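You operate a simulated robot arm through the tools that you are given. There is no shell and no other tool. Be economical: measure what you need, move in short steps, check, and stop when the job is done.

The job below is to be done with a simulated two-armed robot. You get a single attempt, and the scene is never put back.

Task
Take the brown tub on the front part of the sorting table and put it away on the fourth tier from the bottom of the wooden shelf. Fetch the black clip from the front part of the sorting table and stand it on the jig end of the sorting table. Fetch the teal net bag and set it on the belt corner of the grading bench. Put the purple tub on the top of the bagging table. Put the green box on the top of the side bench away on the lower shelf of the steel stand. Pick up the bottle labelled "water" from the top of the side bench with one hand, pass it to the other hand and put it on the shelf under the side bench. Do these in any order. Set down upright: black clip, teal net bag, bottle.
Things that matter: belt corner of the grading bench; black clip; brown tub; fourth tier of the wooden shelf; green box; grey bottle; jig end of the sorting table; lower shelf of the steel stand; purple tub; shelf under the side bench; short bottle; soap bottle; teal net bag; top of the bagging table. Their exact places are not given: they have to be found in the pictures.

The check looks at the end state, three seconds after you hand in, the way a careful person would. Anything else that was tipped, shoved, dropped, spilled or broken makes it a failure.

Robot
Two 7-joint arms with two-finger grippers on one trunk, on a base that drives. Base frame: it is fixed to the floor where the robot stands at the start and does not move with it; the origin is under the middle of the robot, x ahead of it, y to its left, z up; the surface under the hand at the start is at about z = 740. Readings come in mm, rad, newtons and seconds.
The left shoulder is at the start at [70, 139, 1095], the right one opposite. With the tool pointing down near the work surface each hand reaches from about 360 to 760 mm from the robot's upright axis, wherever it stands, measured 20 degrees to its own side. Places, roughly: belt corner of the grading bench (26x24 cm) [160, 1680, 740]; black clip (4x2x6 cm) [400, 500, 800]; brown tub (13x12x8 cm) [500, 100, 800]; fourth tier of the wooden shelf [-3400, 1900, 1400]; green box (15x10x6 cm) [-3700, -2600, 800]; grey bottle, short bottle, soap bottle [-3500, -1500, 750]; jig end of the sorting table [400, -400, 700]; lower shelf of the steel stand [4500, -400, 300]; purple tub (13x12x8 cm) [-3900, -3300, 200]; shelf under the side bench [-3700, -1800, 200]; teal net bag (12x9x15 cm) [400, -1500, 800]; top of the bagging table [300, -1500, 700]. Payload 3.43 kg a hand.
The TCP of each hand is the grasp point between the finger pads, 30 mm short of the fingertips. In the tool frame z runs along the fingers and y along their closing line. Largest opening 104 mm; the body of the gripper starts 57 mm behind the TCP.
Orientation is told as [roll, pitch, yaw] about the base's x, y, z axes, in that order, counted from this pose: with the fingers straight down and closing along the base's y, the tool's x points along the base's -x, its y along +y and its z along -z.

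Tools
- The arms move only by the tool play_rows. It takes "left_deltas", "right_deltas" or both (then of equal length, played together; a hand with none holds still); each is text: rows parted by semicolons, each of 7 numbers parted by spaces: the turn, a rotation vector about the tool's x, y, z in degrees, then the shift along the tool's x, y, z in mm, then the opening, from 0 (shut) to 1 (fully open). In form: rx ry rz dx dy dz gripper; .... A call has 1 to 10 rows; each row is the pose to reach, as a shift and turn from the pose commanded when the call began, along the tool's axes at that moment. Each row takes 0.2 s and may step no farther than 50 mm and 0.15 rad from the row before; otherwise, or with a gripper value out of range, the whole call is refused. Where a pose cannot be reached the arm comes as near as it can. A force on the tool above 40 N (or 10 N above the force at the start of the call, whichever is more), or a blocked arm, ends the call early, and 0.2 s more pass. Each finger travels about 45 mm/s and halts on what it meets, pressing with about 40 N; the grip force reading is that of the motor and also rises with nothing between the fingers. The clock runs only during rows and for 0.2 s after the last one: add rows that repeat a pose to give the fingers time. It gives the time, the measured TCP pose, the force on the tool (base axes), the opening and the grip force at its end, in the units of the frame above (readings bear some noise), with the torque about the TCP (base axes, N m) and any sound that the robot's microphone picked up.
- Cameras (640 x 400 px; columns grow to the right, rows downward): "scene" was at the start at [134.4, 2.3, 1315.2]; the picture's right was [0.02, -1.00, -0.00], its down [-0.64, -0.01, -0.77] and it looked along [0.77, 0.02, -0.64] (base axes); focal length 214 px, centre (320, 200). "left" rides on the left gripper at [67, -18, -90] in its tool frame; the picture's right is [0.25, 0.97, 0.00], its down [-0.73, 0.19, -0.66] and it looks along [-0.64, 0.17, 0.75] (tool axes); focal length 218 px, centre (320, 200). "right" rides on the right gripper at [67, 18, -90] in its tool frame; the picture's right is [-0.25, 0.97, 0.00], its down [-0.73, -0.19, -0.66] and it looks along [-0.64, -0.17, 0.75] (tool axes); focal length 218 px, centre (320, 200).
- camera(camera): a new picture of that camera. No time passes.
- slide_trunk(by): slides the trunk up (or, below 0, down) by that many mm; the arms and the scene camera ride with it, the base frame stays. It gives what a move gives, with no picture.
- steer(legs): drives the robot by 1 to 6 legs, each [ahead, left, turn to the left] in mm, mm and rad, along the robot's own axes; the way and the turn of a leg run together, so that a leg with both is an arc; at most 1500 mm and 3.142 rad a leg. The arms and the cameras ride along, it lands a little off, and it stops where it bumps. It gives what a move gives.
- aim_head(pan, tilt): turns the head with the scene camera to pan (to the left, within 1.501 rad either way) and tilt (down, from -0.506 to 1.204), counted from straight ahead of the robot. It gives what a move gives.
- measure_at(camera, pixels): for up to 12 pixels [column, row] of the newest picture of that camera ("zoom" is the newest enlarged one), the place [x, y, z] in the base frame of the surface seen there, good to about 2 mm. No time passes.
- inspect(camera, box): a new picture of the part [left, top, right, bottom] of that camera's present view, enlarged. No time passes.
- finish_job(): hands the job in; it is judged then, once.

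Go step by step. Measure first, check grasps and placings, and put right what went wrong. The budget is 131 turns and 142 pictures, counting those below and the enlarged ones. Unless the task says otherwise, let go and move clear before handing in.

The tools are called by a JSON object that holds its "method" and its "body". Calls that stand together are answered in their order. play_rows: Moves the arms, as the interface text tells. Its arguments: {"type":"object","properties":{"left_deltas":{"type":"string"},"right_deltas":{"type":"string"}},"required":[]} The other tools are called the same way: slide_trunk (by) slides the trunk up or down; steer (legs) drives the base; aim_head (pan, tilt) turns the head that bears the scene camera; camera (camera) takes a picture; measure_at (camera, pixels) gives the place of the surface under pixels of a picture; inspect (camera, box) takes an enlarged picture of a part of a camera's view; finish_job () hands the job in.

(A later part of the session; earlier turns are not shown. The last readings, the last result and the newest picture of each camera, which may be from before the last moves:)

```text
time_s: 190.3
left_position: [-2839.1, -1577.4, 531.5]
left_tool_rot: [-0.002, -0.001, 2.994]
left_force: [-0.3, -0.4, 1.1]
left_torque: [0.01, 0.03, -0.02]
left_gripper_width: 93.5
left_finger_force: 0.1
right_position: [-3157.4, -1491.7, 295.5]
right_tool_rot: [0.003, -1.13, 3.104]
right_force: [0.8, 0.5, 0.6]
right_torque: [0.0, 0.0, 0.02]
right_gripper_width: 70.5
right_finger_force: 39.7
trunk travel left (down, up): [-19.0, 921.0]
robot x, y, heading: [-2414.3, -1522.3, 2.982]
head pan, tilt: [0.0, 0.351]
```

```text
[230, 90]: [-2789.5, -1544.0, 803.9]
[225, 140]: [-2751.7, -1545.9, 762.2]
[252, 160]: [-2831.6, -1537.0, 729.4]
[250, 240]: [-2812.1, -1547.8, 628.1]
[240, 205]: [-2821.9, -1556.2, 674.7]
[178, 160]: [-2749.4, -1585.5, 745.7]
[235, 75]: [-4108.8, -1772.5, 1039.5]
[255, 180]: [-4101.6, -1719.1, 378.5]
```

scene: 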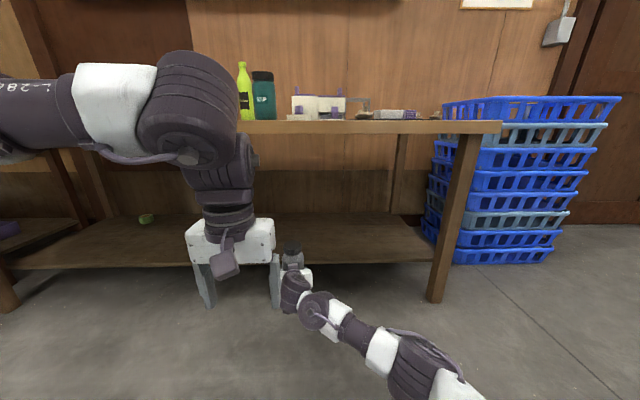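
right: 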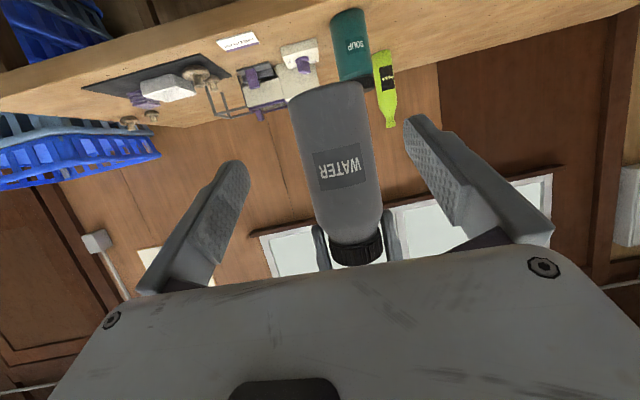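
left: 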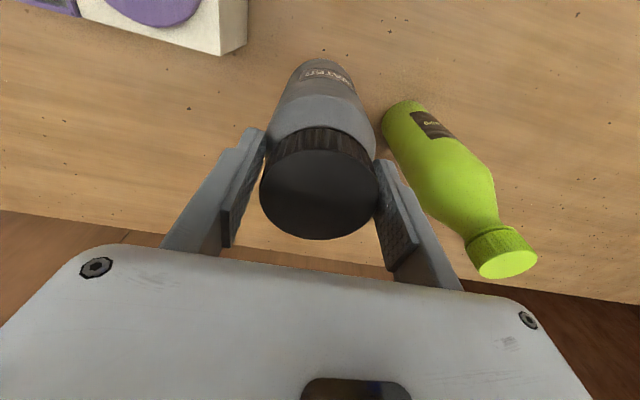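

The left arm's foremost point (≈-2890) will stay about 60 mm outside the bench edge. I drive in 312 mm.

{"method": "steer", "body": {"legs": [[310, 0, 0]]}}

{"method": "camera", "body": {"camera": "scene"}}

{"method": "camera", "body": {"camera": "right"}}

```text
time_s: 192.4
left_position: [-3141.9, -1528.9, 531.3]
left_tool_rot: [-0.001, 0.0, 2.996]
left_force: [-0.1, 0.7, -1.5]
left_torque: [0.0, 0.0, -0.01]
left_gripper_width: 93.7
left_finger_force: 0.1
right_position: [-3460.1, -1443.9, 295.6]
right_tool_rot: [0.004, -1.13, 3.106]
right_force: [-0.7, -0.3, 1.2]
right_torque: [0.02, -0.01, 0.0]
right_gripper_width: 70.8
right_finger_force: 39.6
trunk travel left (down, up): [-19.0, 921.0]
robot x, y, heading: [-2715.6, -1472.0, 2.984]
head pan, tilt: [0.0, 0.351]
```

```text
54 pictures are left
```

scene: 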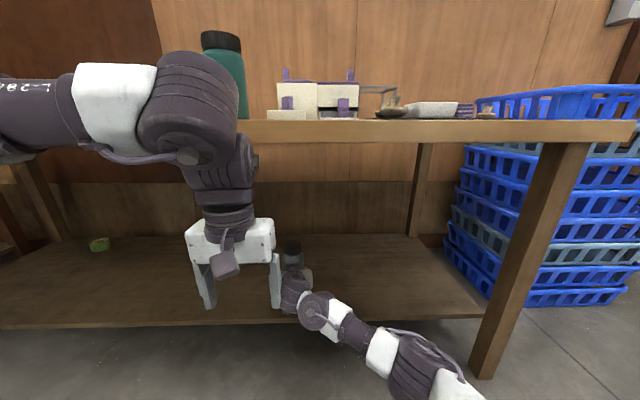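

```text
53 pictures are left
```

right: 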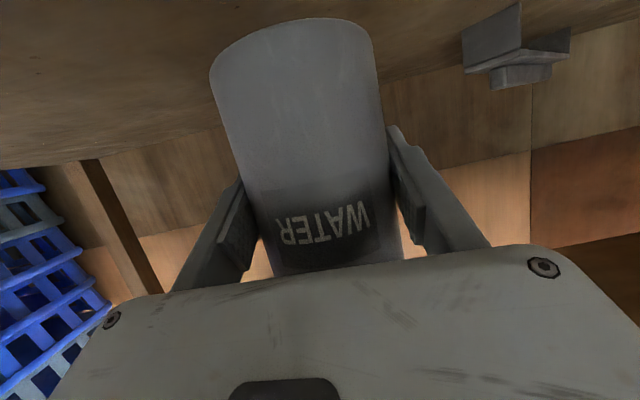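

The bottle is over the shelf with its base ≈53 mm above it. I lower it to contact.

{"method": "play_rows", "body": {"right_deltas": "0 0 0 18 0 8.5 0.4; 0 0 0 36 0 17 0.4; 0 0 0 43 0 20 0.4; 0 0 0 47 0 22 0.4; 0 0 0 47 0 22 0.4"}}

{"method": "camera", "body": {"camera": "right"}}

{"method": "inspect", "body": {"camera": "scene", "box": [240, 200, 380, 350]}}

```text
time_s: 193.6
left_position: [-3142.0, -1529.3, 529.8]
left_tool_rot: [-0.002, -0.001, 2.997]
left_force: [-0.6, -0.8, 0.1]
left_torque: [0.01, 0.0, -0.02]
left_gripper_width: 93.7
left_finger_force: 0.0
right_position: [-3459.4, -1444.3, 243.3]
right_tool_rot: [0.004, -1.131, 3.104]
right_force: [0.0, 0.0, -0.2]
right_torque: [-0.01, -0.02, -0.02]
right_gripper_width: 70.5
right_finger_force: 39.8
trunk travel left (down, up): [-19.0, 921.0]
robot x, y, heading: [-2713.3, -1469.6, 2.986]
head pan, tilt: [0.0, 0.351]
```

```text
52 pictures are left
```

right: 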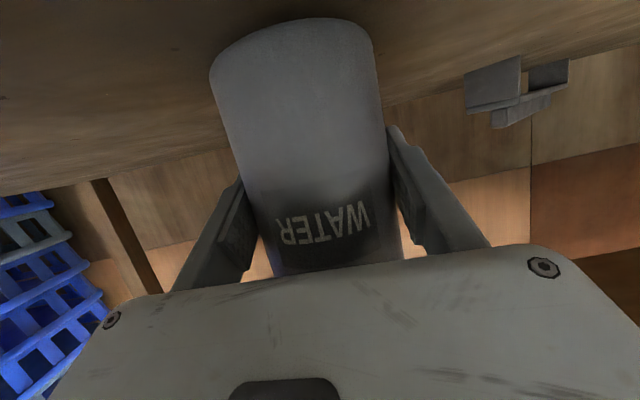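

```text
2.67 times, centred on (310, 275) of scene
```

zoom: 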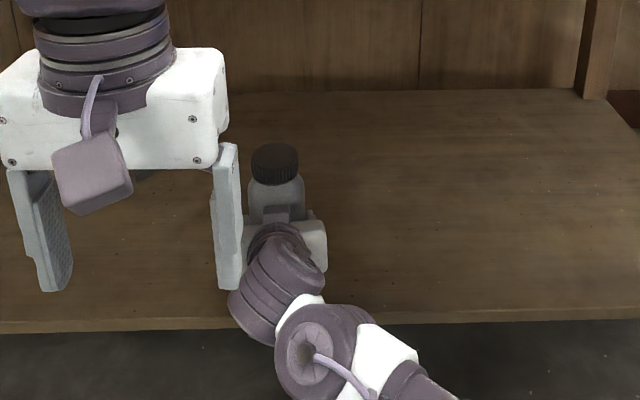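

{"method": "measure_at", "body": {"camera": "zoom", "pixels": [[276, 152], [258, 165], [295, 165], [275, 175], [255, 205], [300, 205]]}}

{"method": "measure_at", "body": {"camera": "right", "pixels": [[290, 32], [225, 60], [365, 50], [300, 120]]}}

```text
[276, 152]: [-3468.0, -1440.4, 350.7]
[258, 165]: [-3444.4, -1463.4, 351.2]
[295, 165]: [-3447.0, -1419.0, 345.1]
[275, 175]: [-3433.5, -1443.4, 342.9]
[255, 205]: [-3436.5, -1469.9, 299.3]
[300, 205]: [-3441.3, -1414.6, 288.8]
```

```text
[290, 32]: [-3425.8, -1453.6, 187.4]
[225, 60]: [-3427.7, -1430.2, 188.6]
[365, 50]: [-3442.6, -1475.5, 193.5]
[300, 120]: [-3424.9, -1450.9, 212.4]
```

Top is at 351, so the base is within a few mm of the shelf. I lower gently, then release.

{"method": "play_rows", "body": {"right_deltas": "0 0 0 2 0 1 0.4; 0 0 0 3.6 0 1.7 0.4; 0 0 0 3.6 0 1.7 0.4"}}

```text
time_s: 194.4
left_position: [-3140.4, -1529.5, 530.6]
left_tool_rot: [0.0, 0.001, 2.996]
left_force: [0.4, -0.1, -1.2]
left_torque: [-0.02, 0.01, 0.03]
left_gripper_width: 93.8
left_finger_force: 0.0
right_position: [-3459.5, -1445.4, 240.3]
right_tool_rot: [0.005, -1.133, 3.104]
right_force: [0.0, -0.8, 6.1]
right_torque: [0.06, -0.09, 0.03]
right_gripper_width: 70.4
right_finger_force: 39.5
trunk travel left (down, up): [-19.0, 921.0]
robot x, y, heading: [-2713.5, -1470.5, 2.987]
head pan, tilt: [0.0, 0.351]
```

Contact felt (6 N). I open and withdraw the hand straight back.

{"method": "play_rows", "body": {"right_deltas": "0 0 0 0 0 0 0.8; 0 0 0 0 0 0 1; 0 0 0 0 0 0 1; 0 0 0 0 0 0 1; 0 0 0 17 0 -36 1; 0 0 0 34 0 -72 1; 0 0 0 50 0 -108 1; 0 0 0 50 0 -108 1"}}

{"method": "steer", "body": {"legs": [[-450, 0, 0]]}}

{"method": "aim_head", "body": {"pan": 0.3, "tilt": 0.35}}

{"method": "camera", "body": {"camera": "scene"}}

```text
time_s: 196.2
left_position: [-3142.5, -1529.7, 530.8]
left_tool_rot: [-0.002, -0.002, 2.998]
left_force: [0.8, -0.1, -0.1]
left_torque: [-0.01, 0.0, 0.0]
left_gripper_width: 93.7
left_finger_force: 0.0
right_position: [-3340.1, -1445.7, 236.4]
right_tool_rot: [0.004, -1.132, 3.106]
right_force: [-0.8, 0.9, 0.6]
right_torque: [0.01, -0.01, 0.01]
right_gripper_width: 103.9
right_finger_force: 0.1
trunk travel left (down, up): [-19.0, 921.0]
robot x, y, heading: [-2711.3, -1472.6, 2.981]
head pan, tilt: [0.0, 0.351]
```

```text
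time_s: 198.9
left_position: [-2693.4, -1600.8, 530.5]
left_tool_rot: [-0.002, -0.001, 2.999]
left_force: [0.3, 0.3, -0.3]
left_torque: [-0.01, 0.03, -0.01]
left_gripper_width: 93.5
left_finger_force: 0.1
right_position: [-2890.3, -1518.1, 238.1]
right_tool_rot: [0.004, -1.131, 3.106]
right_force: [0.1, -0.5, 0.3]
right_torque: [-0.01, 0.02, 0.03]
right_gripper_width: 103.9
right_finger_force: 0.1
trunk travel left (down, up): [-19.0, 921.0]
robot x, y, heading: [-2264.2, -1543.4, 2.984]
head pan, tilt: [0.0, 0.351]
```

```text
time_s: 199.7
left_position: [-2691.6, -1600.6, 530.3]
left_tool_rot: [-0.002, -0.001, 2.999]
left_force: [-0.2, 0.1, -0.4]
left_torque: [-0.05, 0.02, 0.04]
left_gripper_width: 93.7
left_finger_force: 0.0
right_position: [-2891.1, -1518.0, 238.3]
right_tool_rot: [0.004, -1.131, 3.107]
right_force: [-0.4, 0.1, 0.1]
right_torque: [0.03, -0.02, -0.03]
right_gripper_width: 104.2
right_finger_force: 0.1
trunk travel left (down, up): [-19.0, 921.0]
robot x, y, heading: [-2263.5, -1544.7, 2.989]
head pan, tilt: [0.3, 0.351]
```

```text
50 pictures are left
```

scene: 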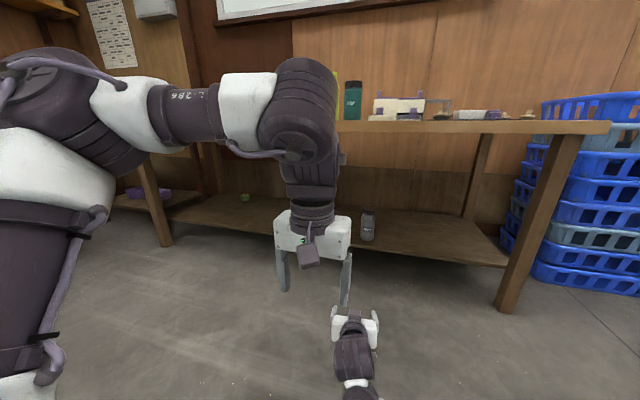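

The bottle stands upright on the shelf at (368,222). Next I drive left to see the far bench with the purple tubs.

{"method": "steer", "body": {"legs": [[0, 850, 0], [0, 0, 0.35]]}}

{"method": "aim_head", "body": {"pan": 0.1, "tilt": 0.3}}

{"method": "camera", "body": {"camera": "scene"}}

```text
time_s: 205.3
left_position: [-2771.0, -2588.0, 531.6]
left_tool_rot: [0.0, -0.001, -2.92]
left_force: [0.4, 0.5, 0.0]
left_torque: [0.04, -0.01, -0.03]
left_gripper_width: 93.7
left_finger_force: 0.0
right_position: [-2988.4, -2582.8, 238.1]
right_tool_rot: [0.003, -1.131, -2.811]
right_force: [-0.9, -0.1, 0.7]
right_torque: [0.0, 0.01, -0.04]
right_gripper_width: 104.4
right_finger_force: 0.0
trunk travel left (down, up): [-19.0, 921.0]
robot x, y, heading: [-2389.6, -2383.8, -2.934]
head pan, tilt: [0.3, 0.351]
```

```text
time_s: 206.0
left_position: [-2771.5, -2588.8, 530.8]
left_tool_rot: [-0.001, -0.003, -2.92]
left_force: [1.3, -0.9, -0.5]
left_torque: [-0.02, 0.04, 0.0]
left_gripper_width: 93.6
left_finger_force: 0.1
right_position: [-2987.0, -2583.0, 237.5]
right_tool_rot: [0.001, -1.132, -2.81]
right_force: [0.1, 0.5, -0.6]
right_torque: [0.0, 0.01, 0.03]
right_gripper_width: 103.9
right_finger_force: 0.2
trunk travel left (down, up): [-19.0, 921.0]
robot x, y, heading: [-2390.4, -2381.1, -2.931]
head pan, tilt: [0.099, 0.3]
```

```text
49 pictures are left
```

scene: 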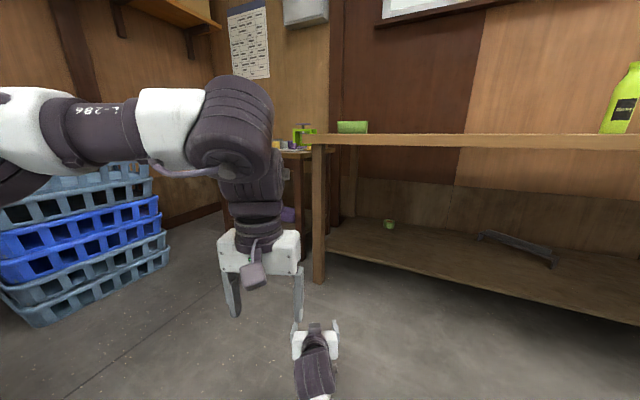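

{"method": "measure_at", "body": {"camera": "scene", "pixels": [[288, 214], [319, 280], [310, 240], [300, 145], [170, 260], [150, 170], [350, 127], [225, 235], [303, 256], [60, 320], [290, 175]]}}

{"method": "steer", "body": {"legs": [[0, 600, 0]]}}

{"method": "aim_head", "body": {"pan": -0.1, "tilt": 0.3}}

{"method": "camera", "body": {"camera": "scene"}}

```text
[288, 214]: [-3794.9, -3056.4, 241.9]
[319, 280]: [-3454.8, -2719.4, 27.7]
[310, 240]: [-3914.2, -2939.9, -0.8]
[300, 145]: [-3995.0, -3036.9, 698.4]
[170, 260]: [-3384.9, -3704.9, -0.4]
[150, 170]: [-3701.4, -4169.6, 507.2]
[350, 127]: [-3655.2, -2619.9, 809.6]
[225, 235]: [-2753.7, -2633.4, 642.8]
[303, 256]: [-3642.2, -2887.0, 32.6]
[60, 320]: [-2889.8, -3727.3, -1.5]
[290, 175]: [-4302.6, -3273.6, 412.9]
```

```text
time_s: 208.7
left_position: [-2792.4, -2896.7, 506.3]
left_tool_rot: [-0.059, 0.013, 3.1]
left_force: [0.5, 1.3, 1.9]
left_torque: [-0.08, 0.04, 0.02]
left_gripper_width: 93.6
left_finger_force: 0.1
right_position: [-2996.3, -2819.6, 216.5]
right_tool_rot: [-0.138, -1.109, -2.941]
right_force: [1.1, -1.6, 0.4]
right_torque: [0.04, -0.04, -0.09]
right_gripper_width: 104.0
right_finger_force: 0.1
trunk travel left (down, up): [-19.0, 921.0]
robot x, y, heading: [-2365.6, -2756.9, 3.09]
head pan, tilt: [0.099, 0.3]
stopped in leg 1: the robot was blocked; the commanded pose is now the measured one
```

```text
time_s: 209.4
left_position: [-2791.6, -2889.2, 510.7]
left_tool_rot: [-0.046, 0.012, 3.094]
left_force: [-0.4, -0.7, -0.6]
left_torque: [0.04, 0.0, -0.02]
left_gripper_width: 94.0
left_finger_force: 0.0
right_position: [-2994.1, -2814.8, 216.3]
right_tool_rot: [-0.112, -1.107, -2.971]
right_force: [0.5, -0.7, 0.2]
right_torque: [-0.01, 0.0, 0.01]
right_gripper_width: 104.1
right_finger_force: 0.2
trunk travel left (down, up): [-19.0, 921.0]
robot x, y, heading: [-2363.1, -2764.2, 3.09]
head pan, tilt: [-0.099, 0.3]
```

```text
48 pictures are left
```

scene: 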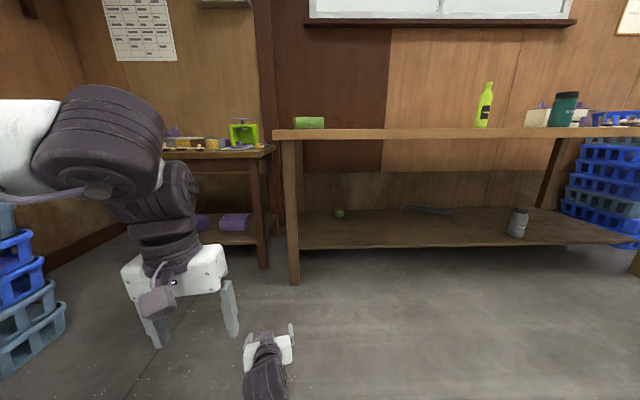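

The robot bumped something on its left (the freezer). I step away, drive ahead past it and look around.

{"method": "steer", "body": {"legs": [[0, -150, 0], [300, 0, 0]]}}

{"method": "aim_head", "body": {"pan": 1.4, "tilt": 0.3}}

{"method": "camera", "body": {"camera": "scene"}}

```text
time_s: 210.1
left_position: [-2791.2, -2886.7, 515.4]
left_tool_rot: [-0.049, 0.004, 3.086]
left_force: [0.5, 0.5, -1.3]
left_torque: [0.01, -0.02, -0.03]
left_gripper_width: 93.5
left_finger_force: 0.0
right_position: [-2996.3, -2807.2, 226.1]
right_tool_rot: [-0.134, -1.118, -2.958]
right_force: [-0.4, 0.1, -0.8]
right_torque: [0.02, 0.02, 0.04]
right_gripper_width: 104.1
right_finger_force: 0.1
trunk travel left (down, up): [-19.0, 921.0]
robot x, y, heading: [-2367.4, -2760.4, 3.078]
head pan, tilt: [-0.099, 0.3]
stopped in leg 1: the robot was blocked; the commanded pose is now the measured one
```

```text
time_s: 211.7
left_position: [-2789.7, -2887.1, 512.0]
left_tool_rot: [-0.047, 0.006, 3.089]
left_force: [-0.4, -0.2, -0.1]
left_torque: [0.02, 0.03, 0.02]
left_gripper_width: 93.6
left_finger_force: 0.1
right_position: [-2994.8, -2810.4, 224.0]
right_tool_rot: [-0.127, -1.116, -2.963]
right_force: [0.4, -0.3, 0.0]
right_torque: [0.02, 0.01, 0.0]
right_gripper_width: 104.2
right_finger_force: 0.1
trunk travel left (down, up): [-19.0, 921.0]
robot x, y, heading: [-2362.2, -2761.1, 3.089]
head pan, tilt: [1.4, 0.3]
```

```text
47 pictures are left
```

scene: 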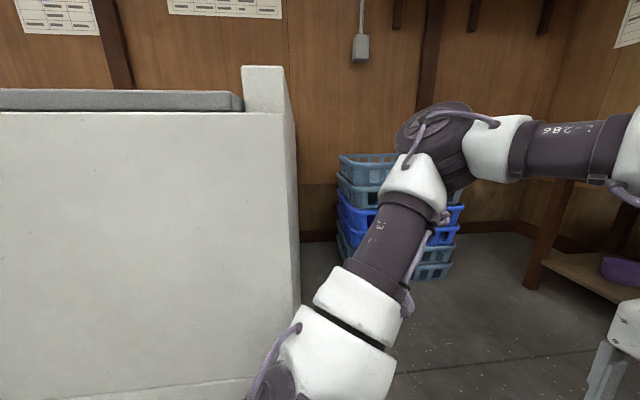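

I'm still reported blocked beside the freezer. I try a small move straight ahead and right together.

{"method": "steer", "body": {"legs": [[60, -60, 0]]}}

```text
time_s: 212.7
left_position: [-2843.6, -2827.6, 515.7]
left_tool_rot: [-0.055, -0.002, 3.093]
left_force: [0.5, 0.1, 0.8]
left_torque: [-0.02, -0.04, 0.0]
left_gripper_width: 93.4
left_finger_force: 0.1
right_position: [-3050.3, -2748.1, 226.9]
right_tool_rot: [-0.141, -1.12, -2.947]
right_force: [0.0, -1.0, -0.1]
right_torque: [-0.02, 0.01, 0.0]
right_gripper_width: 104.0
right_finger_force: 0.1
trunk travel left (down, up): [-19.0, 921.0]
robot x, y, heading: [-2421.8, -2700.4, 3.08]
head pan, tilt: [1.4, 0.3]
```

That freed it. I check the freezer's corner and the way ahead.

{"method": "camera", "body": {"camera": "scene"}}

{"method": "measure_at", "body": {"camera": "scene", "pixels": [[250, 130], [250, 350], [20, 200], [200, 350], [100, 130], [290, 130], [340, 230], [400, 300], [620, 270], [555, 270]]}}

```text
46 pictures are left
```

scene: 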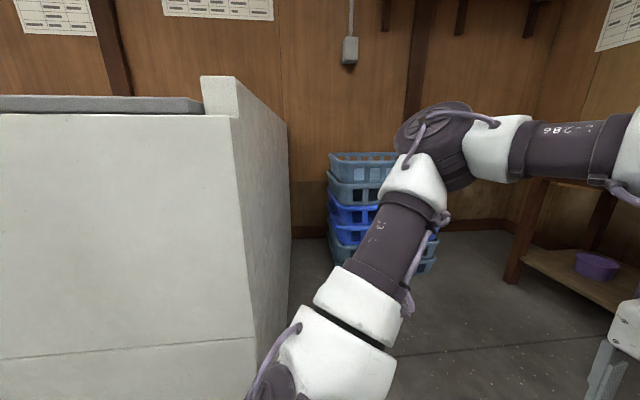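

```text
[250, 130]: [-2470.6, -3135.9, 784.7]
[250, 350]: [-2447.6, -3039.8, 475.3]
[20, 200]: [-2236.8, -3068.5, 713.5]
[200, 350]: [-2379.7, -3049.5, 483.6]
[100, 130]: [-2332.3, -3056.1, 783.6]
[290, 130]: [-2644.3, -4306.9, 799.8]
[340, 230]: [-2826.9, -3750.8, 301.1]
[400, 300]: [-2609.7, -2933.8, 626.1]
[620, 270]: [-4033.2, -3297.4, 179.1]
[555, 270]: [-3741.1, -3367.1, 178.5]
```

The freezer's face is unchanged in line (≈y -3050). The round purple tub is at (597,265), on the far bench's shelf (z 179). I pitch the left hand 45° forward and fold the right hand back and up.

{"method": "play_rows", "body": {"left_deltas": "-0.3 -4.5 0 -20 0 17 0.5; -0.6 -9 0 -40 0 34 0.5; -0.9 -13.5 0 -60 0 51 0.5; -1.2 -18 0 -80 0 68 0.5; -1.5 -22.5 0 -100 0 85 0.5; -1.8 -27 0 -120 0 102 0.5; -2.1 -31.5 0 -140 0 119 0.5; -2.4 -36 0 -160 0 136 0.5; -2.7 -40.5 0 -180 0 153 0.5; -3 -45 0 -200 0 170 0.5", "right_deltas": "0 6.4 0 -8 -13 -29 1; 0 12.8 0 -16 -27 -59 1; 0 19.2 0 -24 -41 -88 1; 0 25.6 0 -32 -54 -118 1; 0 32 0 -40 -68 -147 1; 0 38.4 0 -48 -82 -177 1; 0 44.8 0 -56 -95 -206 1; 0 51.2 0 -64 -109 -236 1; 0 57.6 0 -72 -122 -265 1; 0 64 0 -80 -136 -295 1"}}

{"method": "steer", "body": {"legs": [[400, 0, -0.06], [0, 350, 0]]}}

{"method": "aim_head", "body": {"pan": 0.1, "tilt": 0.4}}

{"method": "camera", "body": {"camera": "scene"}}

```text
time_s: 214.9
left_position: [-3043.5, -2810.0, 346.2]
left_tool_rot: [-0.007, -0.784, 3.115]
left_force: [-0.4, -0.2, 0.5]
left_torque: [0.0, -0.01, 0.0]
left_gripper_width: 51.7
left_finger_force: 0.0
left hand out of reach, approached as far as the arm can: row 2, 3, 4, 5, 6, 7, 8
right_position: [-2993.9, -2683.4, 199.1]
right_tool_rot: [-0.074, -0.076, -3.083]
right_force: [-0.3, -0.3, 0.1]
right_torque: [0.04, 0.01, 0.03]
right_gripper_width: 104.0
right_finger_force: 0.0
right hand out of reach, approached as far as the arm can: row 5, 6, 7, 8, 9, 10
trunk travel left (down, up): [-19.0, 921.0]
robot x, y, heading: [-2424.0, -2698.4, 3.08]
head pan, tilt: [1.4, 0.3]
```

```text
time_s: 217.4
left_position: [-3427.3, -2737.1, 347.8]
left_tool_rot: [-0.004, -0.781, 3.045]
left_force: [13.1, -1.2, 11.1]
left_torque: [-0.26, 0.16, 0.31]
left_gripper_width: 49.2
left_finger_force: 0.0
right_position: [-3377.0, -2612.5, 203.7]
right_tool_rot: [-0.072, -0.093, 3.138]
right_force: [-0.3, -0.1, -0.2]
right_torque: [-0.01, -0.02, -0.01]
right_gripper_width: 104.0
right_finger_force: 0.0
trunk travel left (down, up): [-19.0, 921.0]
robot x, y, heading: [-2805.2, -2666.3, 3.017]
head pan, tilt: [1.4, 0.3]
stopped in leg 1: the force on the tool passed its limit at 134 N (the readings are from after the stop); the commanded pose is now the measured one
```

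```text
time_s: 218.8
left_position: [-3428.2, -2736.9, 346.9]
left_tool_rot: [-0.004, -0.779, 3.046]
left_force: [16.8, -1.6, 7.5]
left_torque: [-0.2, -0.02, 0.39]
left_gripper_width: 49.2
left_finger_force: 0.0
right_position: [-3377.9, -2613.8, 204.5]
right_tool_rot: [-0.073, -0.091, 3.14]
right_force: [-0.2, 0.4, 0.1]
right_torque: [-0.03, 0.03, 0.01]
right_gripper_width: 104.1
right_finger_force: 0.1
trunk travel left (down, up): [-19.0, 921.0]
robot x, y, heading: [-2808.2, -2665.8, 3.019]
head pan, tilt: [0.099, 0.4]
```

```text
45 pictures are left
```

scene: 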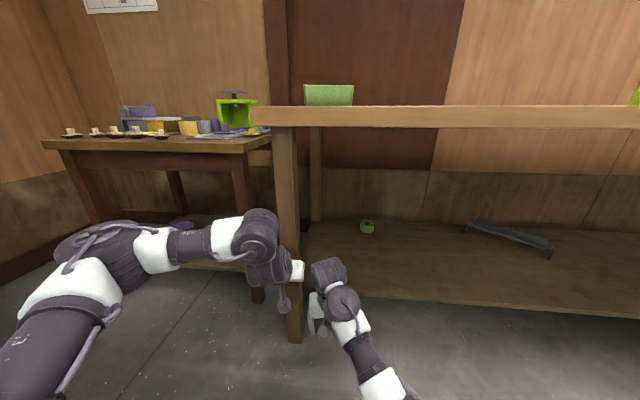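

The left fingers bumped the bench leg at (-3455,-2719) while driving ahead; I retract that hand at once and check the bench.

{"method": "play_rows", "body": {"left_deltas": "0 0 0 25 0 -25 0.5; 0 0 0 50 0 -50 0.5; 0 0 0 75 0 -75 0.5; 0 0 0 75 0 -75 0.5"}}

{"method": "inspect", "body": {"camera": "scene", "box": [230, 60, 400, 320]}}

{"method": "measure_at", "body": {"camera": "scene", "pixels": [[350, 293], [560, 310], [290, 200], [400, 116], [550, 116], [367, 228], [328, 92], [182, 225], [248, 180]]}}

```text
time_s: 219.8
left_position: [-3394.3, -2775.9, 332.5]
left_tool_rot: [-0.006, -0.779, 3.045]
left_force: [-0.1, -0.1, 0.0]
left_torque: [0.0, 0.01, -0.01]
left_gripper_width: 52.1
left_finger_force: 0.1
left hand out of reach, approached as far as the arm can: row 1, 2, 3, 4
right_position: [-3378.0, -2612.5, 202.8]
right_tool_rot: [-0.072, -0.089, 3.138]
right_force: [-0.7, 0.1, -0.4]
right_torque: [0.01, -0.03, 0.0]
right_gripper_width: 103.8
right_finger_force: 0.1
trunk travel left (down, up): [-19.0, 921.0]
robot x, y, heading: [-2802.4, -2664.1, 3.022]
head pan, tilt: [0.099, 0.4]
```

```text
1.54 times, centred on (315, 190) of scene
```

zoom: 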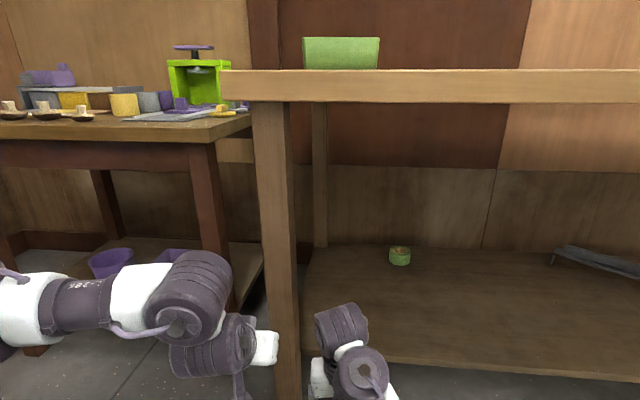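

```text
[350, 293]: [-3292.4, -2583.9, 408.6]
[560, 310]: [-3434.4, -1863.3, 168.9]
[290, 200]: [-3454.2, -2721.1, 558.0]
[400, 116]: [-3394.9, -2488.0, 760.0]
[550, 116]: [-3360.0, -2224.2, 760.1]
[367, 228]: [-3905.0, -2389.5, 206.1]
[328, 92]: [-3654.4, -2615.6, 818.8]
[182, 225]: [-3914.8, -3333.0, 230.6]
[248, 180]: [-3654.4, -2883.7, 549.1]
```

The bench, leg and green box are exactly where they were (leg (-3454,-2721)). I ease back 30 and slide left along the benches.

{"method": "steer", "body": {"legs": [[-30, 0, 0], [0, 480, 0]]}}

{"method": "camera", "body": {"camera": "scene"}}

```text
time_s: 223.1
left_position: [-3424.8, -3249.2, 333.5]
left_tool_rot: [-0.006, -0.777, 3.04]
left_force: [-0.4, 0.3, 0.2]
left_torque: [0.01, 0.01, 0.03]
left_gripper_width: 52.2
left_finger_force: 0.1
right_position: [-3406.3, -3088.3, 203.1]
right_tool_rot: [-0.074, -0.089, 3.135]
right_force: [0.1, -0.1, 0.7]
right_torque: [0.04, -0.01, 0.02]
right_gripper_width: 103.8
right_finger_force: 0.0
trunk travel left (down, up): [-19.0, 921.0]
robot x, y, heading: [-2833.9, -3142.1, 3.018]
head pan, tilt: [0.099, 0.4]
```

```text
43 pictures are left
```

scene: 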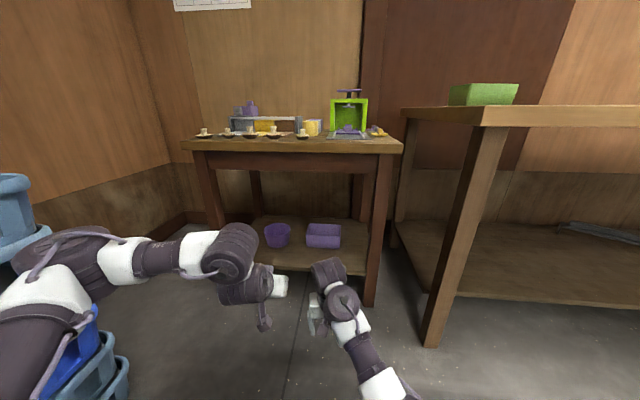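

The round purple tub is at (278,235), the rectangular one at (323,235). I measure the tub, and check the blue stack's distance from the left elbow.

{"method": "inspect", "body": {"camera": "scene", "box": [230, 200, 370, 300]}}

{"method": "measure_at", "body": {"camera": "scene", "pixels": [[265, 228], [291, 229], [278, 224], [278, 228], [278, 245], [278, 262], [330, 265], [323, 240], [70, 262], [95, 330], [20, 200], [200, 165]]}}

```text
4.00 times, centred on (300, 250) of scene
```

zoom: 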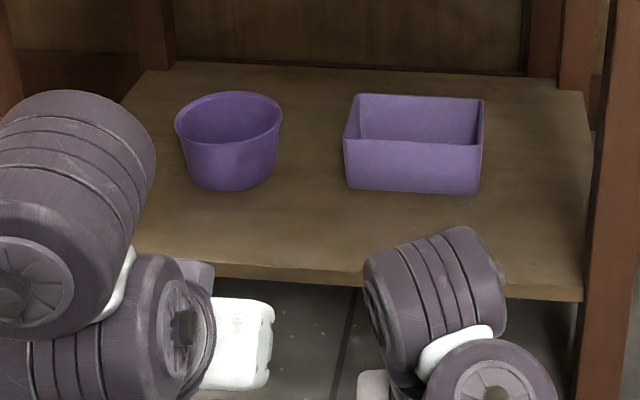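

```text
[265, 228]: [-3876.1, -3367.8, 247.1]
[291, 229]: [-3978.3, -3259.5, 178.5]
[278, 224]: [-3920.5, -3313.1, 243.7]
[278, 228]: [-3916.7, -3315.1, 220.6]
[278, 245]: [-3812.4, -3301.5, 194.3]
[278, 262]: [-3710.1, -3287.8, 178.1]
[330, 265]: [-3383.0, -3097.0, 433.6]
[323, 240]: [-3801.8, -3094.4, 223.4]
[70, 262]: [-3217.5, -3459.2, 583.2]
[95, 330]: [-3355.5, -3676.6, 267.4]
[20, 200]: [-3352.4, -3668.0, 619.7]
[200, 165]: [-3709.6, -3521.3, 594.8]
```

The tub's rim centre is ≈(-3867,-3308), rim z 251, shelf 178. I drive 200 ahead and then extend the pitched left hand over its right wall.

{"method": "steer", "body": {"legs": [[200, 30, 0]]}}

{"method": "play_rows", "body": {"left_deltas": "0 0 0 -22 4 31 0.5; 0 0 0 -44 9 62 0.5; 0 0 0 -66 14 94 0.5; 0 0 0 -88 18 126 0.5; 0 0 0 -110 23 158 0.5; 0 0 0 -110 23 158 0.5"}}

{"method": "camera", "body": {"camera": "scene"}}

{"method": "camera", "body": {"camera": "left"}}

```text
time_s: 224.7
left_position: [-3629.7, -3252.8, 333.6]
left_tool_rot: [-0.004, -0.78, 3.038]
left_force: [-1.0, -0.1, -0.4]
left_torque: [0.01, 0.02, -0.02]
left_gripper_width: 52.1
left_finger_force: 0.1
right_position: [-3610.9, -3091.2, 203.6]
right_tool_rot: [-0.074, -0.088, 3.133]
right_force: [0.0, 0.5, -0.5]
right_torque: [0.0, 0.04, -0.01]
right_gripper_width: 104.1
right_finger_force: 0.0
trunk travel left (down, up): [-19.0, 921.0]
robot x, y, heading: [-3037.9, -3147.7, 3.014]
head pan, tilt: [0.099, 0.4]
```

```text
time_s: 226.1
left_position: [-3820.9, -3256.1, 295.8]
left_tool_rot: [-0.005, -0.777, 3.04]
left_force: [0.1, 0.5, -0.8]
left_torque: [-0.02, -0.03, 0.0]
left_gripper_width: 52.2
left_finger_force: 0.1
right_position: [-3611.6, -3092.3, 203.1]
right_tool_rot: [-0.073, -0.089, 3.132]
right_force: [-0.5, 0.3, 0.2]
right_torque: [0.03, -0.02, 0.0]
right_gripper_width: 104.1
right_finger_force: 0.0
trunk travel left (down, up): [-19.0, 921.0]
robot x, y, heading: [-3039.9, -3143.6, 3.013]
head pan, tilt: [0.099, 0.4]
```

```text
41 pictures are left
```

scene: 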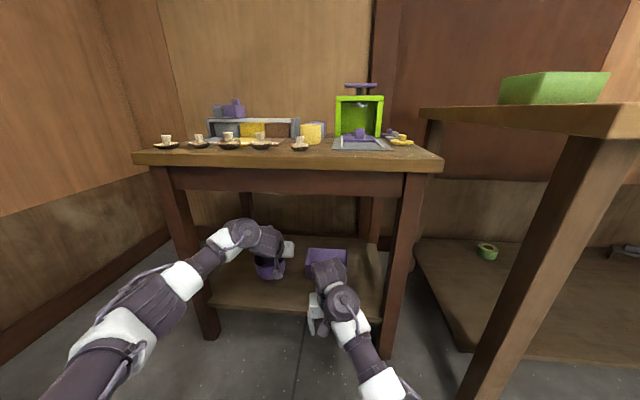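

```text
40 pictures are left
```

left: 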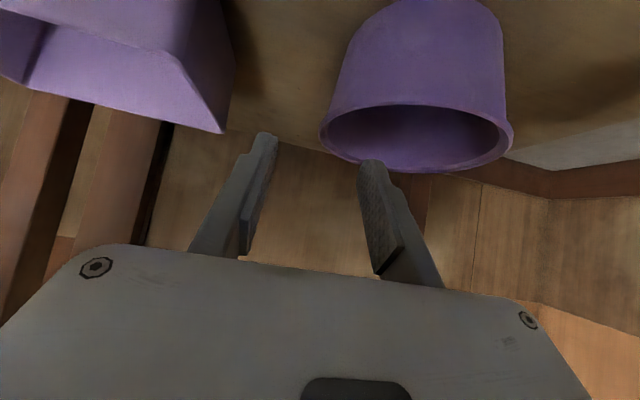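

{"method": "measure_at", "body": {"camera": "left", "pixels": [[322, 132], [340, 115], [420, 103], [490, 115], [510, 140], [430, 170], [350, 155], [330, 145], [410, 140]]}}

```text
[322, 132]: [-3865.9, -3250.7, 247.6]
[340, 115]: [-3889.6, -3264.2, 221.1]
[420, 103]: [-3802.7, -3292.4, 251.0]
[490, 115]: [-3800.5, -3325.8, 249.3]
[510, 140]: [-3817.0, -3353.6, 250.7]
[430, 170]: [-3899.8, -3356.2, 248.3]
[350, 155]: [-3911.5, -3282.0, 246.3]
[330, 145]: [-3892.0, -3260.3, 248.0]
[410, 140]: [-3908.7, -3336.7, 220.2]
```

The tub's right wall is at y≈-3253, centre (-3862,-3310). I shift 36 mm forward and lower over the wall, then close.

{"method": "play_rows", "body": {"left_deltas": "0 0 0 -26 3 25 0.5; 0 0 0 -12 3 39 0.5; 0 0 0 2 3 53 0.5; 0 0 0 16 3 68 0.5; 0 0 0 16 3 68 0.5"}}

{"method": "camera", "body": {"camera": "left"}}

```text
time_s: 227.3
left_position: [-3856.6, -3255.4, 236.8]
left_tool_rot: [-0.006, -0.777, 3.038]
left_force: [0.7, -0.4, 0.1]
left_torque: [-0.01, -0.02, -0.02]
left_gripper_width: 52.0
left_finger_force: 0.0
right_position: [-3611.7, -3090.1, 203.5]
right_tool_rot: [-0.074, -0.089, 3.133]
right_force: [-1.3, 0.1, 0.8]
right_torque: [0.04, -0.01, 0.0]
right_gripper_width: 104.2
right_finger_force: 0.0
trunk travel left (down, up): [-19.0, 921.0]
robot x, y, heading: [-3036.2, -3146.2, 3.01]
head pan, tilt: [0.099, 0.4]
```

```text
39 pictures are left
```

left: 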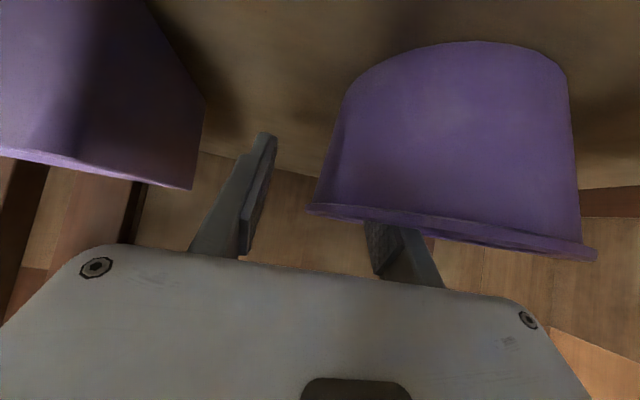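

One finger is inside the tub, the other outside. I close and lift.

{"method": "play_rows", "body": {"left_deltas": "0 0 0 0 0 0 0; 0 0 0 0 0 0 0; 0 0 0 0 0 0 0; 0 0 0 0 0 0 0; 0 0 0 0 0 0 0; 0 0 0 -20 0 -20 0; 0 0 0 -40 0 -40 0; 0 0 0 -40 0 -40 0"}}

{"method": "camera", "body": {"camera": "left"}}

```text
time_s: 229.1
left_position: [-3857.6, -3255.3, 294.4]
left_tool_rot: [-0.005, -0.776, 3.04]
left_force: [1.0, -0.7, -1.0]
left_torque: [0.01, -0.02, 0.02]
left_gripper_width: 10.7
left_finger_force: 40.4
right_position: [-3611.7, -3091.8, 203.0]
right_tool_rot: [-0.074, -0.089, 3.132]
right_force: [-0.1, 0.9, 0.2]
right_torque: [0.03, 0.02, 0.05]
right_gripper_width: 103.9
right_finger_force: 0.1
trunk travel left (down, up): [-19.0, 921.0]
robot x, y, heading: [-3039.5, -3144.2, 3.017]
head pan, tilt: [0.099, 0.4]
```

```text
38 pictures are left
```

left: 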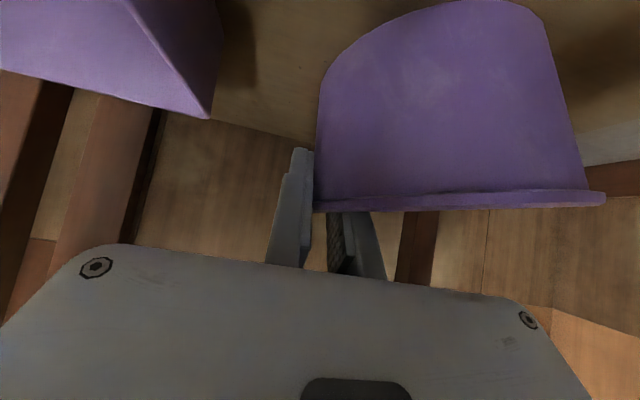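

The purple tub is held. I retract the arm from under the bench, back off, and slide right the way I came.

{"method": "play_rows", "body": {"left_deltas": "0 0 0 28 0 -28 0; 0 0 0 56 0 -56 0; 0 0 0 84 0 -84 0; 0 0 0 112 0 -112 0; 0 0 0 140 0 -140 0; 0 0 0 162 0 -162 0; 0 0 0 162 0 -162 0"}}

{"method": "steer", "body": {"legs": [[-205, 0, 0], [0, -480, 0], [-300, 0, 0]]}}

{"method": "slide_trunk", "body": {"by": 400}}

{"method": "slide_trunk", "body": {"by": 300}}

{"method": "aim_head", "body": {"pan": 0.0, "tilt": 0.5}}

{"method": "camera", "body": {"camera": "scene"}}

```text
time_s: 230.9
left_position: [-3655.2, -3323.3, 354.9]
left_tool_rot: [0.118, -0.893, 3.002]
left_force: [-0.6, 0.2, 0.0]
left_torque: [0.04, 0.0, 0.0]
left_gripper_width: 11.1
left_finger_force: 39.5
right_position: [-3613.3, -3090.4, 202.3]
right_tool_rot: [-0.076, -0.093, 3.132]
right_force: [0.5, -0.5, 0.4]
right_torque: [-0.02, 0.0, -0.02]
right_gripper_width: 104.0
right_finger_force: 0.0
trunk travel left (down, up): [-19.0, 921.0]
robot x, y, heading: [-3041.4, -3149.9, 3.019]
head pan, tilt: [0.099, 0.4]
stopped in row 7 (left hand): the arm was blocked; the commanded pose is now the measured one
```

```text
time_s: 236.7
left_position: [-3084.7, -2918.3, 354.1]
left_tool_rot: [0.117, -0.884, 2.999]
left_force: [-0.5, 0.0, -0.8]
left_torque: [0.01, -0.02, 0.05]
left_gripper_width: 10.8
left_finger_force: 39.7
right_position: [-3039.0, -2687.4, 202.0]
right_tool_rot: [-0.076, -0.09, 3.128]
right_force: [-0.2, 1.1, -0.3]
right_torque: [-0.01, 0.0, -0.01]
right_gripper_width: 104.1
right_finger_force: 0.0
trunk travel left (down, up): [-19.0, 921.0]
robot x, y, heading: [-2466.2, -2743.5, 3.008]
head pan, tilt: [0.099, 0.4]
```

```text
time_s: 240.5
left_position: [-3085.6, -2917.3, 753.2]
left_tool_rot: [0.116, -0.887, 2.996]
left_force: [0.7, 0.2, -0.7]
left_torque: [0.04, -0.02, 0.0]
left_gripper_width: 10.7
left_finger_force: 39.6
right_position: [-3038.7, -2687.9, 602.2]
right_tool_rot: [-0.074, -0.09, 3.126]
right_force: [0.2, -1.0, 0.2]
right_torque: [0.01, 0.04, 0.05]
right_gripper_width: 104.1
right_finger_force: 0.1
trunk travel left (down, up): [-419.0, 521.0]
robot x, y, heading: [-2466.6, -2742.7, 3.004]
head pan, tilt: [0.099, 0.4]
```

```text
time_s: 243.5
left_position: [-3085.9, -2917.8, 1055.5]
left_tool_rot: [0.117, -0.887, 2.996]
left_force: [-0.2, -0.1, 0.3]
left_torque: [0.03, -0.04, 0.01]
left_gripper_width: 10.6
left_finger_force: 40.4
right_position: [-3040.6, -2687.2, 902.8]
right_tool_rot: [-0.074, -0.09, 3.127]
right_force: [0.7, 0.1, -0.6]
right_torque: [-0.01, 0.02, 0.04]
right_gripper_width: 103.8
right_finger_force: 0.2
trunk travel left (down, up): [-719.0, 221.0]
robot x, y, heading: [-2465.6, -2744.9, 3.011]
head pan, tilt: [0.099, 0.4]
```

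```text
time_s: 244.2
left_position: [-3084.1, -2918.0, 1053.8]
left_tool_rot: [0.117, -0.887, 2.996]
left_force: [0.3, -0.4, -0.8]
left_torque: [0.03, -0.03, 0.01]
left_gripper_width: 10.8
left_finger_force: 40.4
right_position: [-3039.0, -2684.7, 903.3]
right_tool_rot: [-0.073, -0.089, 3.127]
right_force: [0.3, 0.4, -0.6]
right_torque: [0.01, 0.0, -0.02]
right_gripper_width: 104.0
right_finger_force: 0.1
trunk travel left (down, up): [-719.0, 221.0]
robot x, y, heading: [-2464.9, -2741.6, 3.006]
head pan, tilt: [0.0, 0.499]
```

```text
37 pictures are left
```

scene: 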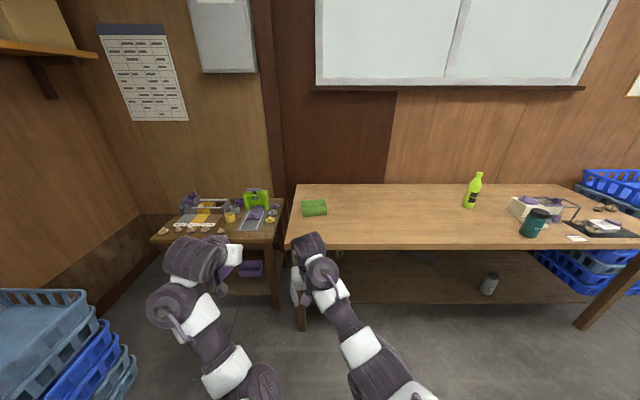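

The tub stays held (10.8 mm) though the arm got blocked while folding; surroundings look undisturbed. Now the green box at (313,208): I enlarge and measure it.

{"method": "inspect", "body": {"camera": "scene", "box": [280, 180, 350, 230]}}

{"method": "measure_at", "body": {"camera": "zoom", "pixels": [[205, 180], [220, 300], [420, 290], [420, 195], [210, 270], [415, 270], [310, 200], [310, 285], [310, 320], [210, 190]]}}

```text
8.00 times, centred on (315, 205) of scene
```

zoom: 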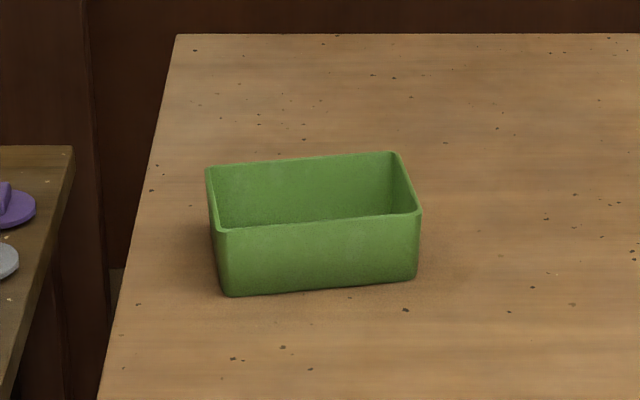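

```text
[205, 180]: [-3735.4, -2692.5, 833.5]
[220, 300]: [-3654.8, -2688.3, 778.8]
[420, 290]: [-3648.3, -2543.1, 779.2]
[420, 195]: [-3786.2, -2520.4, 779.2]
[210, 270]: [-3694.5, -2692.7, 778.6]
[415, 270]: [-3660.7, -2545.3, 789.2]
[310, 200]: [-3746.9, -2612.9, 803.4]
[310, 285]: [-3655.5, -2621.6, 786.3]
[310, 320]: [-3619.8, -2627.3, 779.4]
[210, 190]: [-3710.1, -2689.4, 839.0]
```

The green box spans y -2544…-2692, x -3655…-3755, rim z 840. I pitch the right hand 45° and drive up so that it comes above the box's right end wall.

{"method": "play_rows", "body": {"right_deltas": "-0.7 -6.7 0 -10 0 -10 0.6; -1.4 -13.4 0 -20 0 -20 0.5; -2 -20 0 -30 0 -30 0.5; -2.7 -26.7 0 -40 0 -40 0.5; -3.4 -33.4 0 -50 0 -50 0.5; -4 -40 0 -60 0 -60 0.5; -4 -40 0 -60 0 -60 0.5"}}

{"method": "steer", "body": {"legs": [[480, 74, 0]]}}

{"method": "aim_head", "body": {"pan": 0.0, "tilt": 0.7}}

{"method": "camera", "body": {"camera": "scene"}}

```text
time_s: 245.8
left_position: [-3084.8, -2918.3, 1056.0]
left_tool_rot: [0.116, -0.886, 2.996]
left_force: [-0.2, -0.7, -1.1]
left_torque: [0.05, -0.02, 0.0]
left_gripper_width: 10.7
left_finger_force: 39.9
right_position: [-3096.2, -2690.2, 967.2]
right_tool_rot: [-0.016, -0.789, -3.121]
right_force: [-0.3, -0.3, 0.2]
right_torque: [-0.02, -0.03, -0.02]
right_gripper_width: 52.2
right_finger_force: 0.0
trunk travel left (down, up): [-719.0, 221.0]
robot x, y, heading: [-2466.5, -2745.3, 3.01]
head pan, tilt: [0.0, 0.499]
```

```text
time_s: 248.6
left_position: [-3570.7, -2923.2, 1055.1]
left_tool_rot: [0.117, -0.885, 2.995]
left_force: [-0.1, -0.3, -1.2]
left_torque: [0.05, 0.03, 0.01]
left_gripper_width: 10.8
left_finger_force: 40.0
right_position: [-3579.7, -2696.9, 967.2]
right_tool_rot: [-0.018, -0.787, -3.125]
right_force: [-0.6, -0.3, 0.3]
right_torque: [0.04, -0.03, 0.04]
right_gripper_width: 52.1
right_finger_force: 0.1
trunk travel left (down, up): [-719.0, 221.0]
robot x, y, heading: [-2951.1, -2751.2, 3.004]
head pan, tilt: [0.0, 0.499]
```

```text
time_s: 249.4
left_position: [-3568.8, -2923.9, 1054.6]
left_tool_rot: [0.116, -0.886, 2.994]
left_force: [0.0, 0.4, 0.0]
left_torque: [0.06, 0.01, 0.0]
left_gripper_width: 10.3
left_finger_force: 40.1
right_position: [-3580.3, -2696.0, 967.7]
right_tool_rot: [-0.017, -0.787, -3.126]
right_force: [-0.2, -0.7, -0.1]
right_torque: [-0.01, 0.0, 0.06]
right_gripper_width: 51.8
right_finger_force: 0.1
trunk travel left (down, up): [-719.0, 221.0]
robot x, y, heading: [-2951.4, -2752.6, 3.006]
head pan, tilt: [0.0, 0.7]
```

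```text
35 pictures are left
```

scene: 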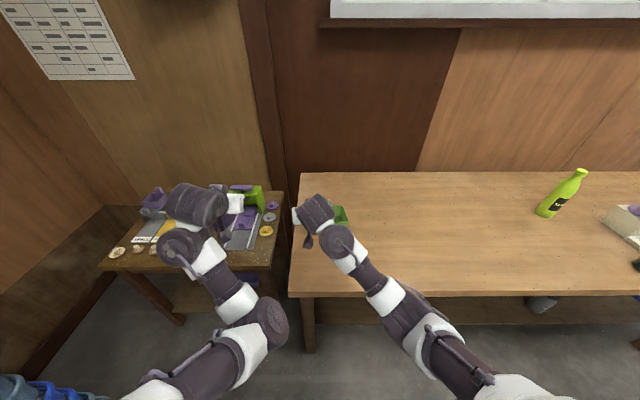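

The right hand needs to shift ~150 right and ~125 forward. I drive 60 ahead and place it above the right end wall.

{"method": "steer", "body": {"legs": [[60, 0, 0]]}}

{"method": "play_rows", "body": {"right_deltas": "0 0 0 0 -36 0 0.5; 0 0 0 0 -72 20 0.5; 0 0 0 1 -108 55 0.5; 0 0 0 3 -142 92 0.5; 0 0 0 3 -142 92 0.5"}}

{"method": "camera", "body": {"camera": "right"}}

{"method": "camera", "body": {"camera": "scene"}}

```text
time_s: 250.3
left_position: [-3629.1, -2916.2, 1056.0]
left_tool_rot: [0.116, -0.886, 2.996]
left_force: [-0.6, 0.5, -2.0]
left_torque: [0.06, 0.01, 0.0]
left_gripper_width: 10.7
left_finger_force: 40.4
right_position: [-3639.4, -2687.9, 967.9]
right_tool_rot: [-0.018, -0.787, -3.125]
right_force: [0.3, -0.3, -0.6]
right_torque: [-0.01, 0.0, 0.01]
right_gripper_width: 52.1
right_finger_force: 0.1
trunk travel left (down, up): [-719.0, 221.0]
robot x, y, heading: [-3010.2, -2741.8, 3.003]
head pan, tilt: [0.0, 0.7]
```

```text
refused: row 3 steps farther than a row can; nothing moved
```

```text
34 pictures are left
```

right: 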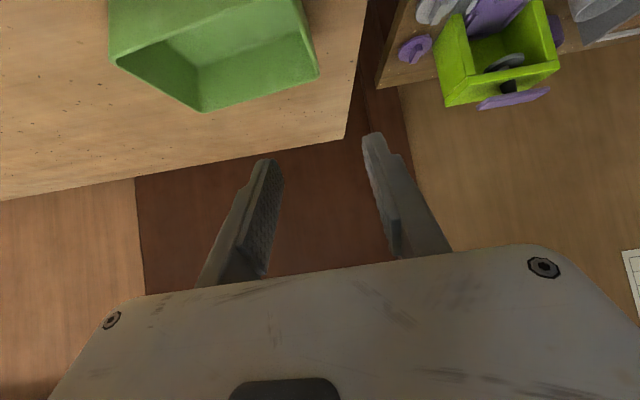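

```text
33 pictures are left
```

scene: 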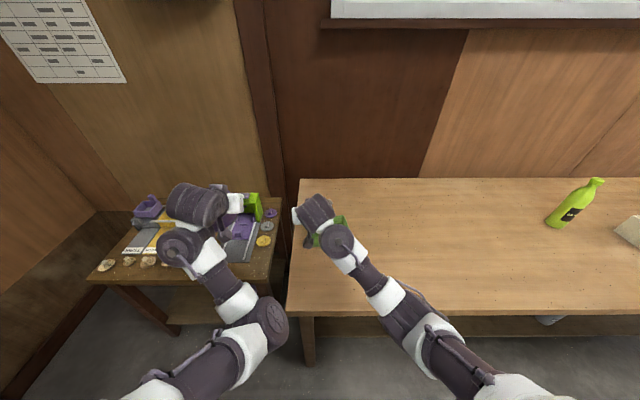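

{"method": "measure_at", "body": {"camera": "right", "pixels": [[116, 62], [158, 86], [203, 108], [316, 72], [290, 5], [150, 95], [213, 35]]}}

{"method": "play_rows", "body": {"right_deltas": "0 0 0 0 -36 0 0.5; 0 0 0 0 -72 20 0.5; 0 0 0 1 -108 50 0.5; 0 0 0 2 -130 78 0.5; 0 0 0 3 -142 92 0.5; 0 0 0 3 -142 92 0.5"}}

{"method": "camera", "body": {"camera": "right"}}

```text
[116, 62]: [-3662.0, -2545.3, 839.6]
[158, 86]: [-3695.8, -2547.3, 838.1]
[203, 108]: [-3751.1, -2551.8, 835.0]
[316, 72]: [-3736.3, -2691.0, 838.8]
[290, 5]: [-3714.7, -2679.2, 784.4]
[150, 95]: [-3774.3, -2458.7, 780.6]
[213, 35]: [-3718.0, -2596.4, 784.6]
```

```text
time_s: 251.7
left_position: [-3630.9, -2915.4, 1055.5]
left_tool_rot: [0.117, -0.888, 2.995]
left_force: [-0.1, -0.2, -0.5]
left_torque: [0.02, 0.01, 0.0]
left_gripper_width: 10.7
left_finger_force: 40.2
right_position: [-3703.1, -2545.6, 904.2]
right_tool_rot: [-0.017, -0.787, -3.123]
right_force: [0.2, -0.6, -0.2]
right_torque: [0.0, -0.02, -0.02]
right_gripper_width: 52.2
right_finger_force: 0.1
trunk travel left (down, up): [-719.0, 221.0]
robot x, y, heading: [-3009.1, -2745.4, 3.009]
head pan, tilt: [0.0, 0.7]
```

```text
32 pictures are left
```

right: 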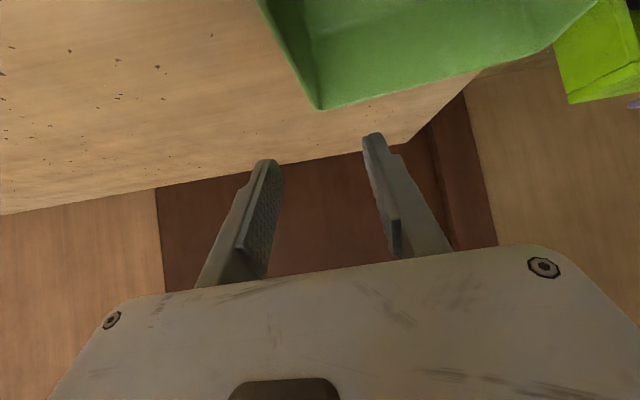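

The wall centre is (-3707,-2548); I shift 3 mm, lower to z≈826, close and lift slightly.

{"method": "play_rows", "body": {"right_deltas": "0 0 0 18 3 18 0.5; 0 0 0 37 3 37 0.5; 0 0 0 55 3 55 0.5; 0 0 0 55 3 55 0.5; 0 0 0 55 3 55 0; 0 0 0 55 3 55 0; 0 0 0 55 3 55 0; 0 0 0 55 3 55 0; 0 0 0 35 3 35 0; 0 0 0 35 3 35 0"}}

{"method": "camera", "body": {"camera": "right"}}

```text
time_s: 253.9
left_position: [-3631.4, -2916.5, 1054.7]
left_tool_rot: [0.117, -0.885, 2.994]
left_force: [-0.3, 0.0, -0.7]
left_torque: [0.05, 0.0, 0.0]
left_gripper_width: 10.8
left_finger_force: 40.2
right_position: [-3702.7, -2548.3, 851.6]
right_tool_rot: [-0.016, -0.787, -3.124]
right_force: [0.0, -0.2, -1.9]
right_torque: [0.08, 0.0, -0.01]
right_gripper_width: 6.3
right_finger_force: 37.3
trunk travel left (down, up): [-719.0, 221.0]
robot x, y, heading: [-3013.2, -2745.0, 3.01]
head pan, tilt: [0.0, 0.7]
```

```text
31 pictures are left
```

right: 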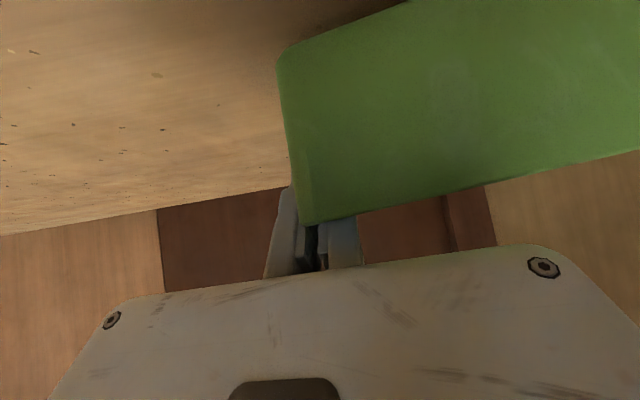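

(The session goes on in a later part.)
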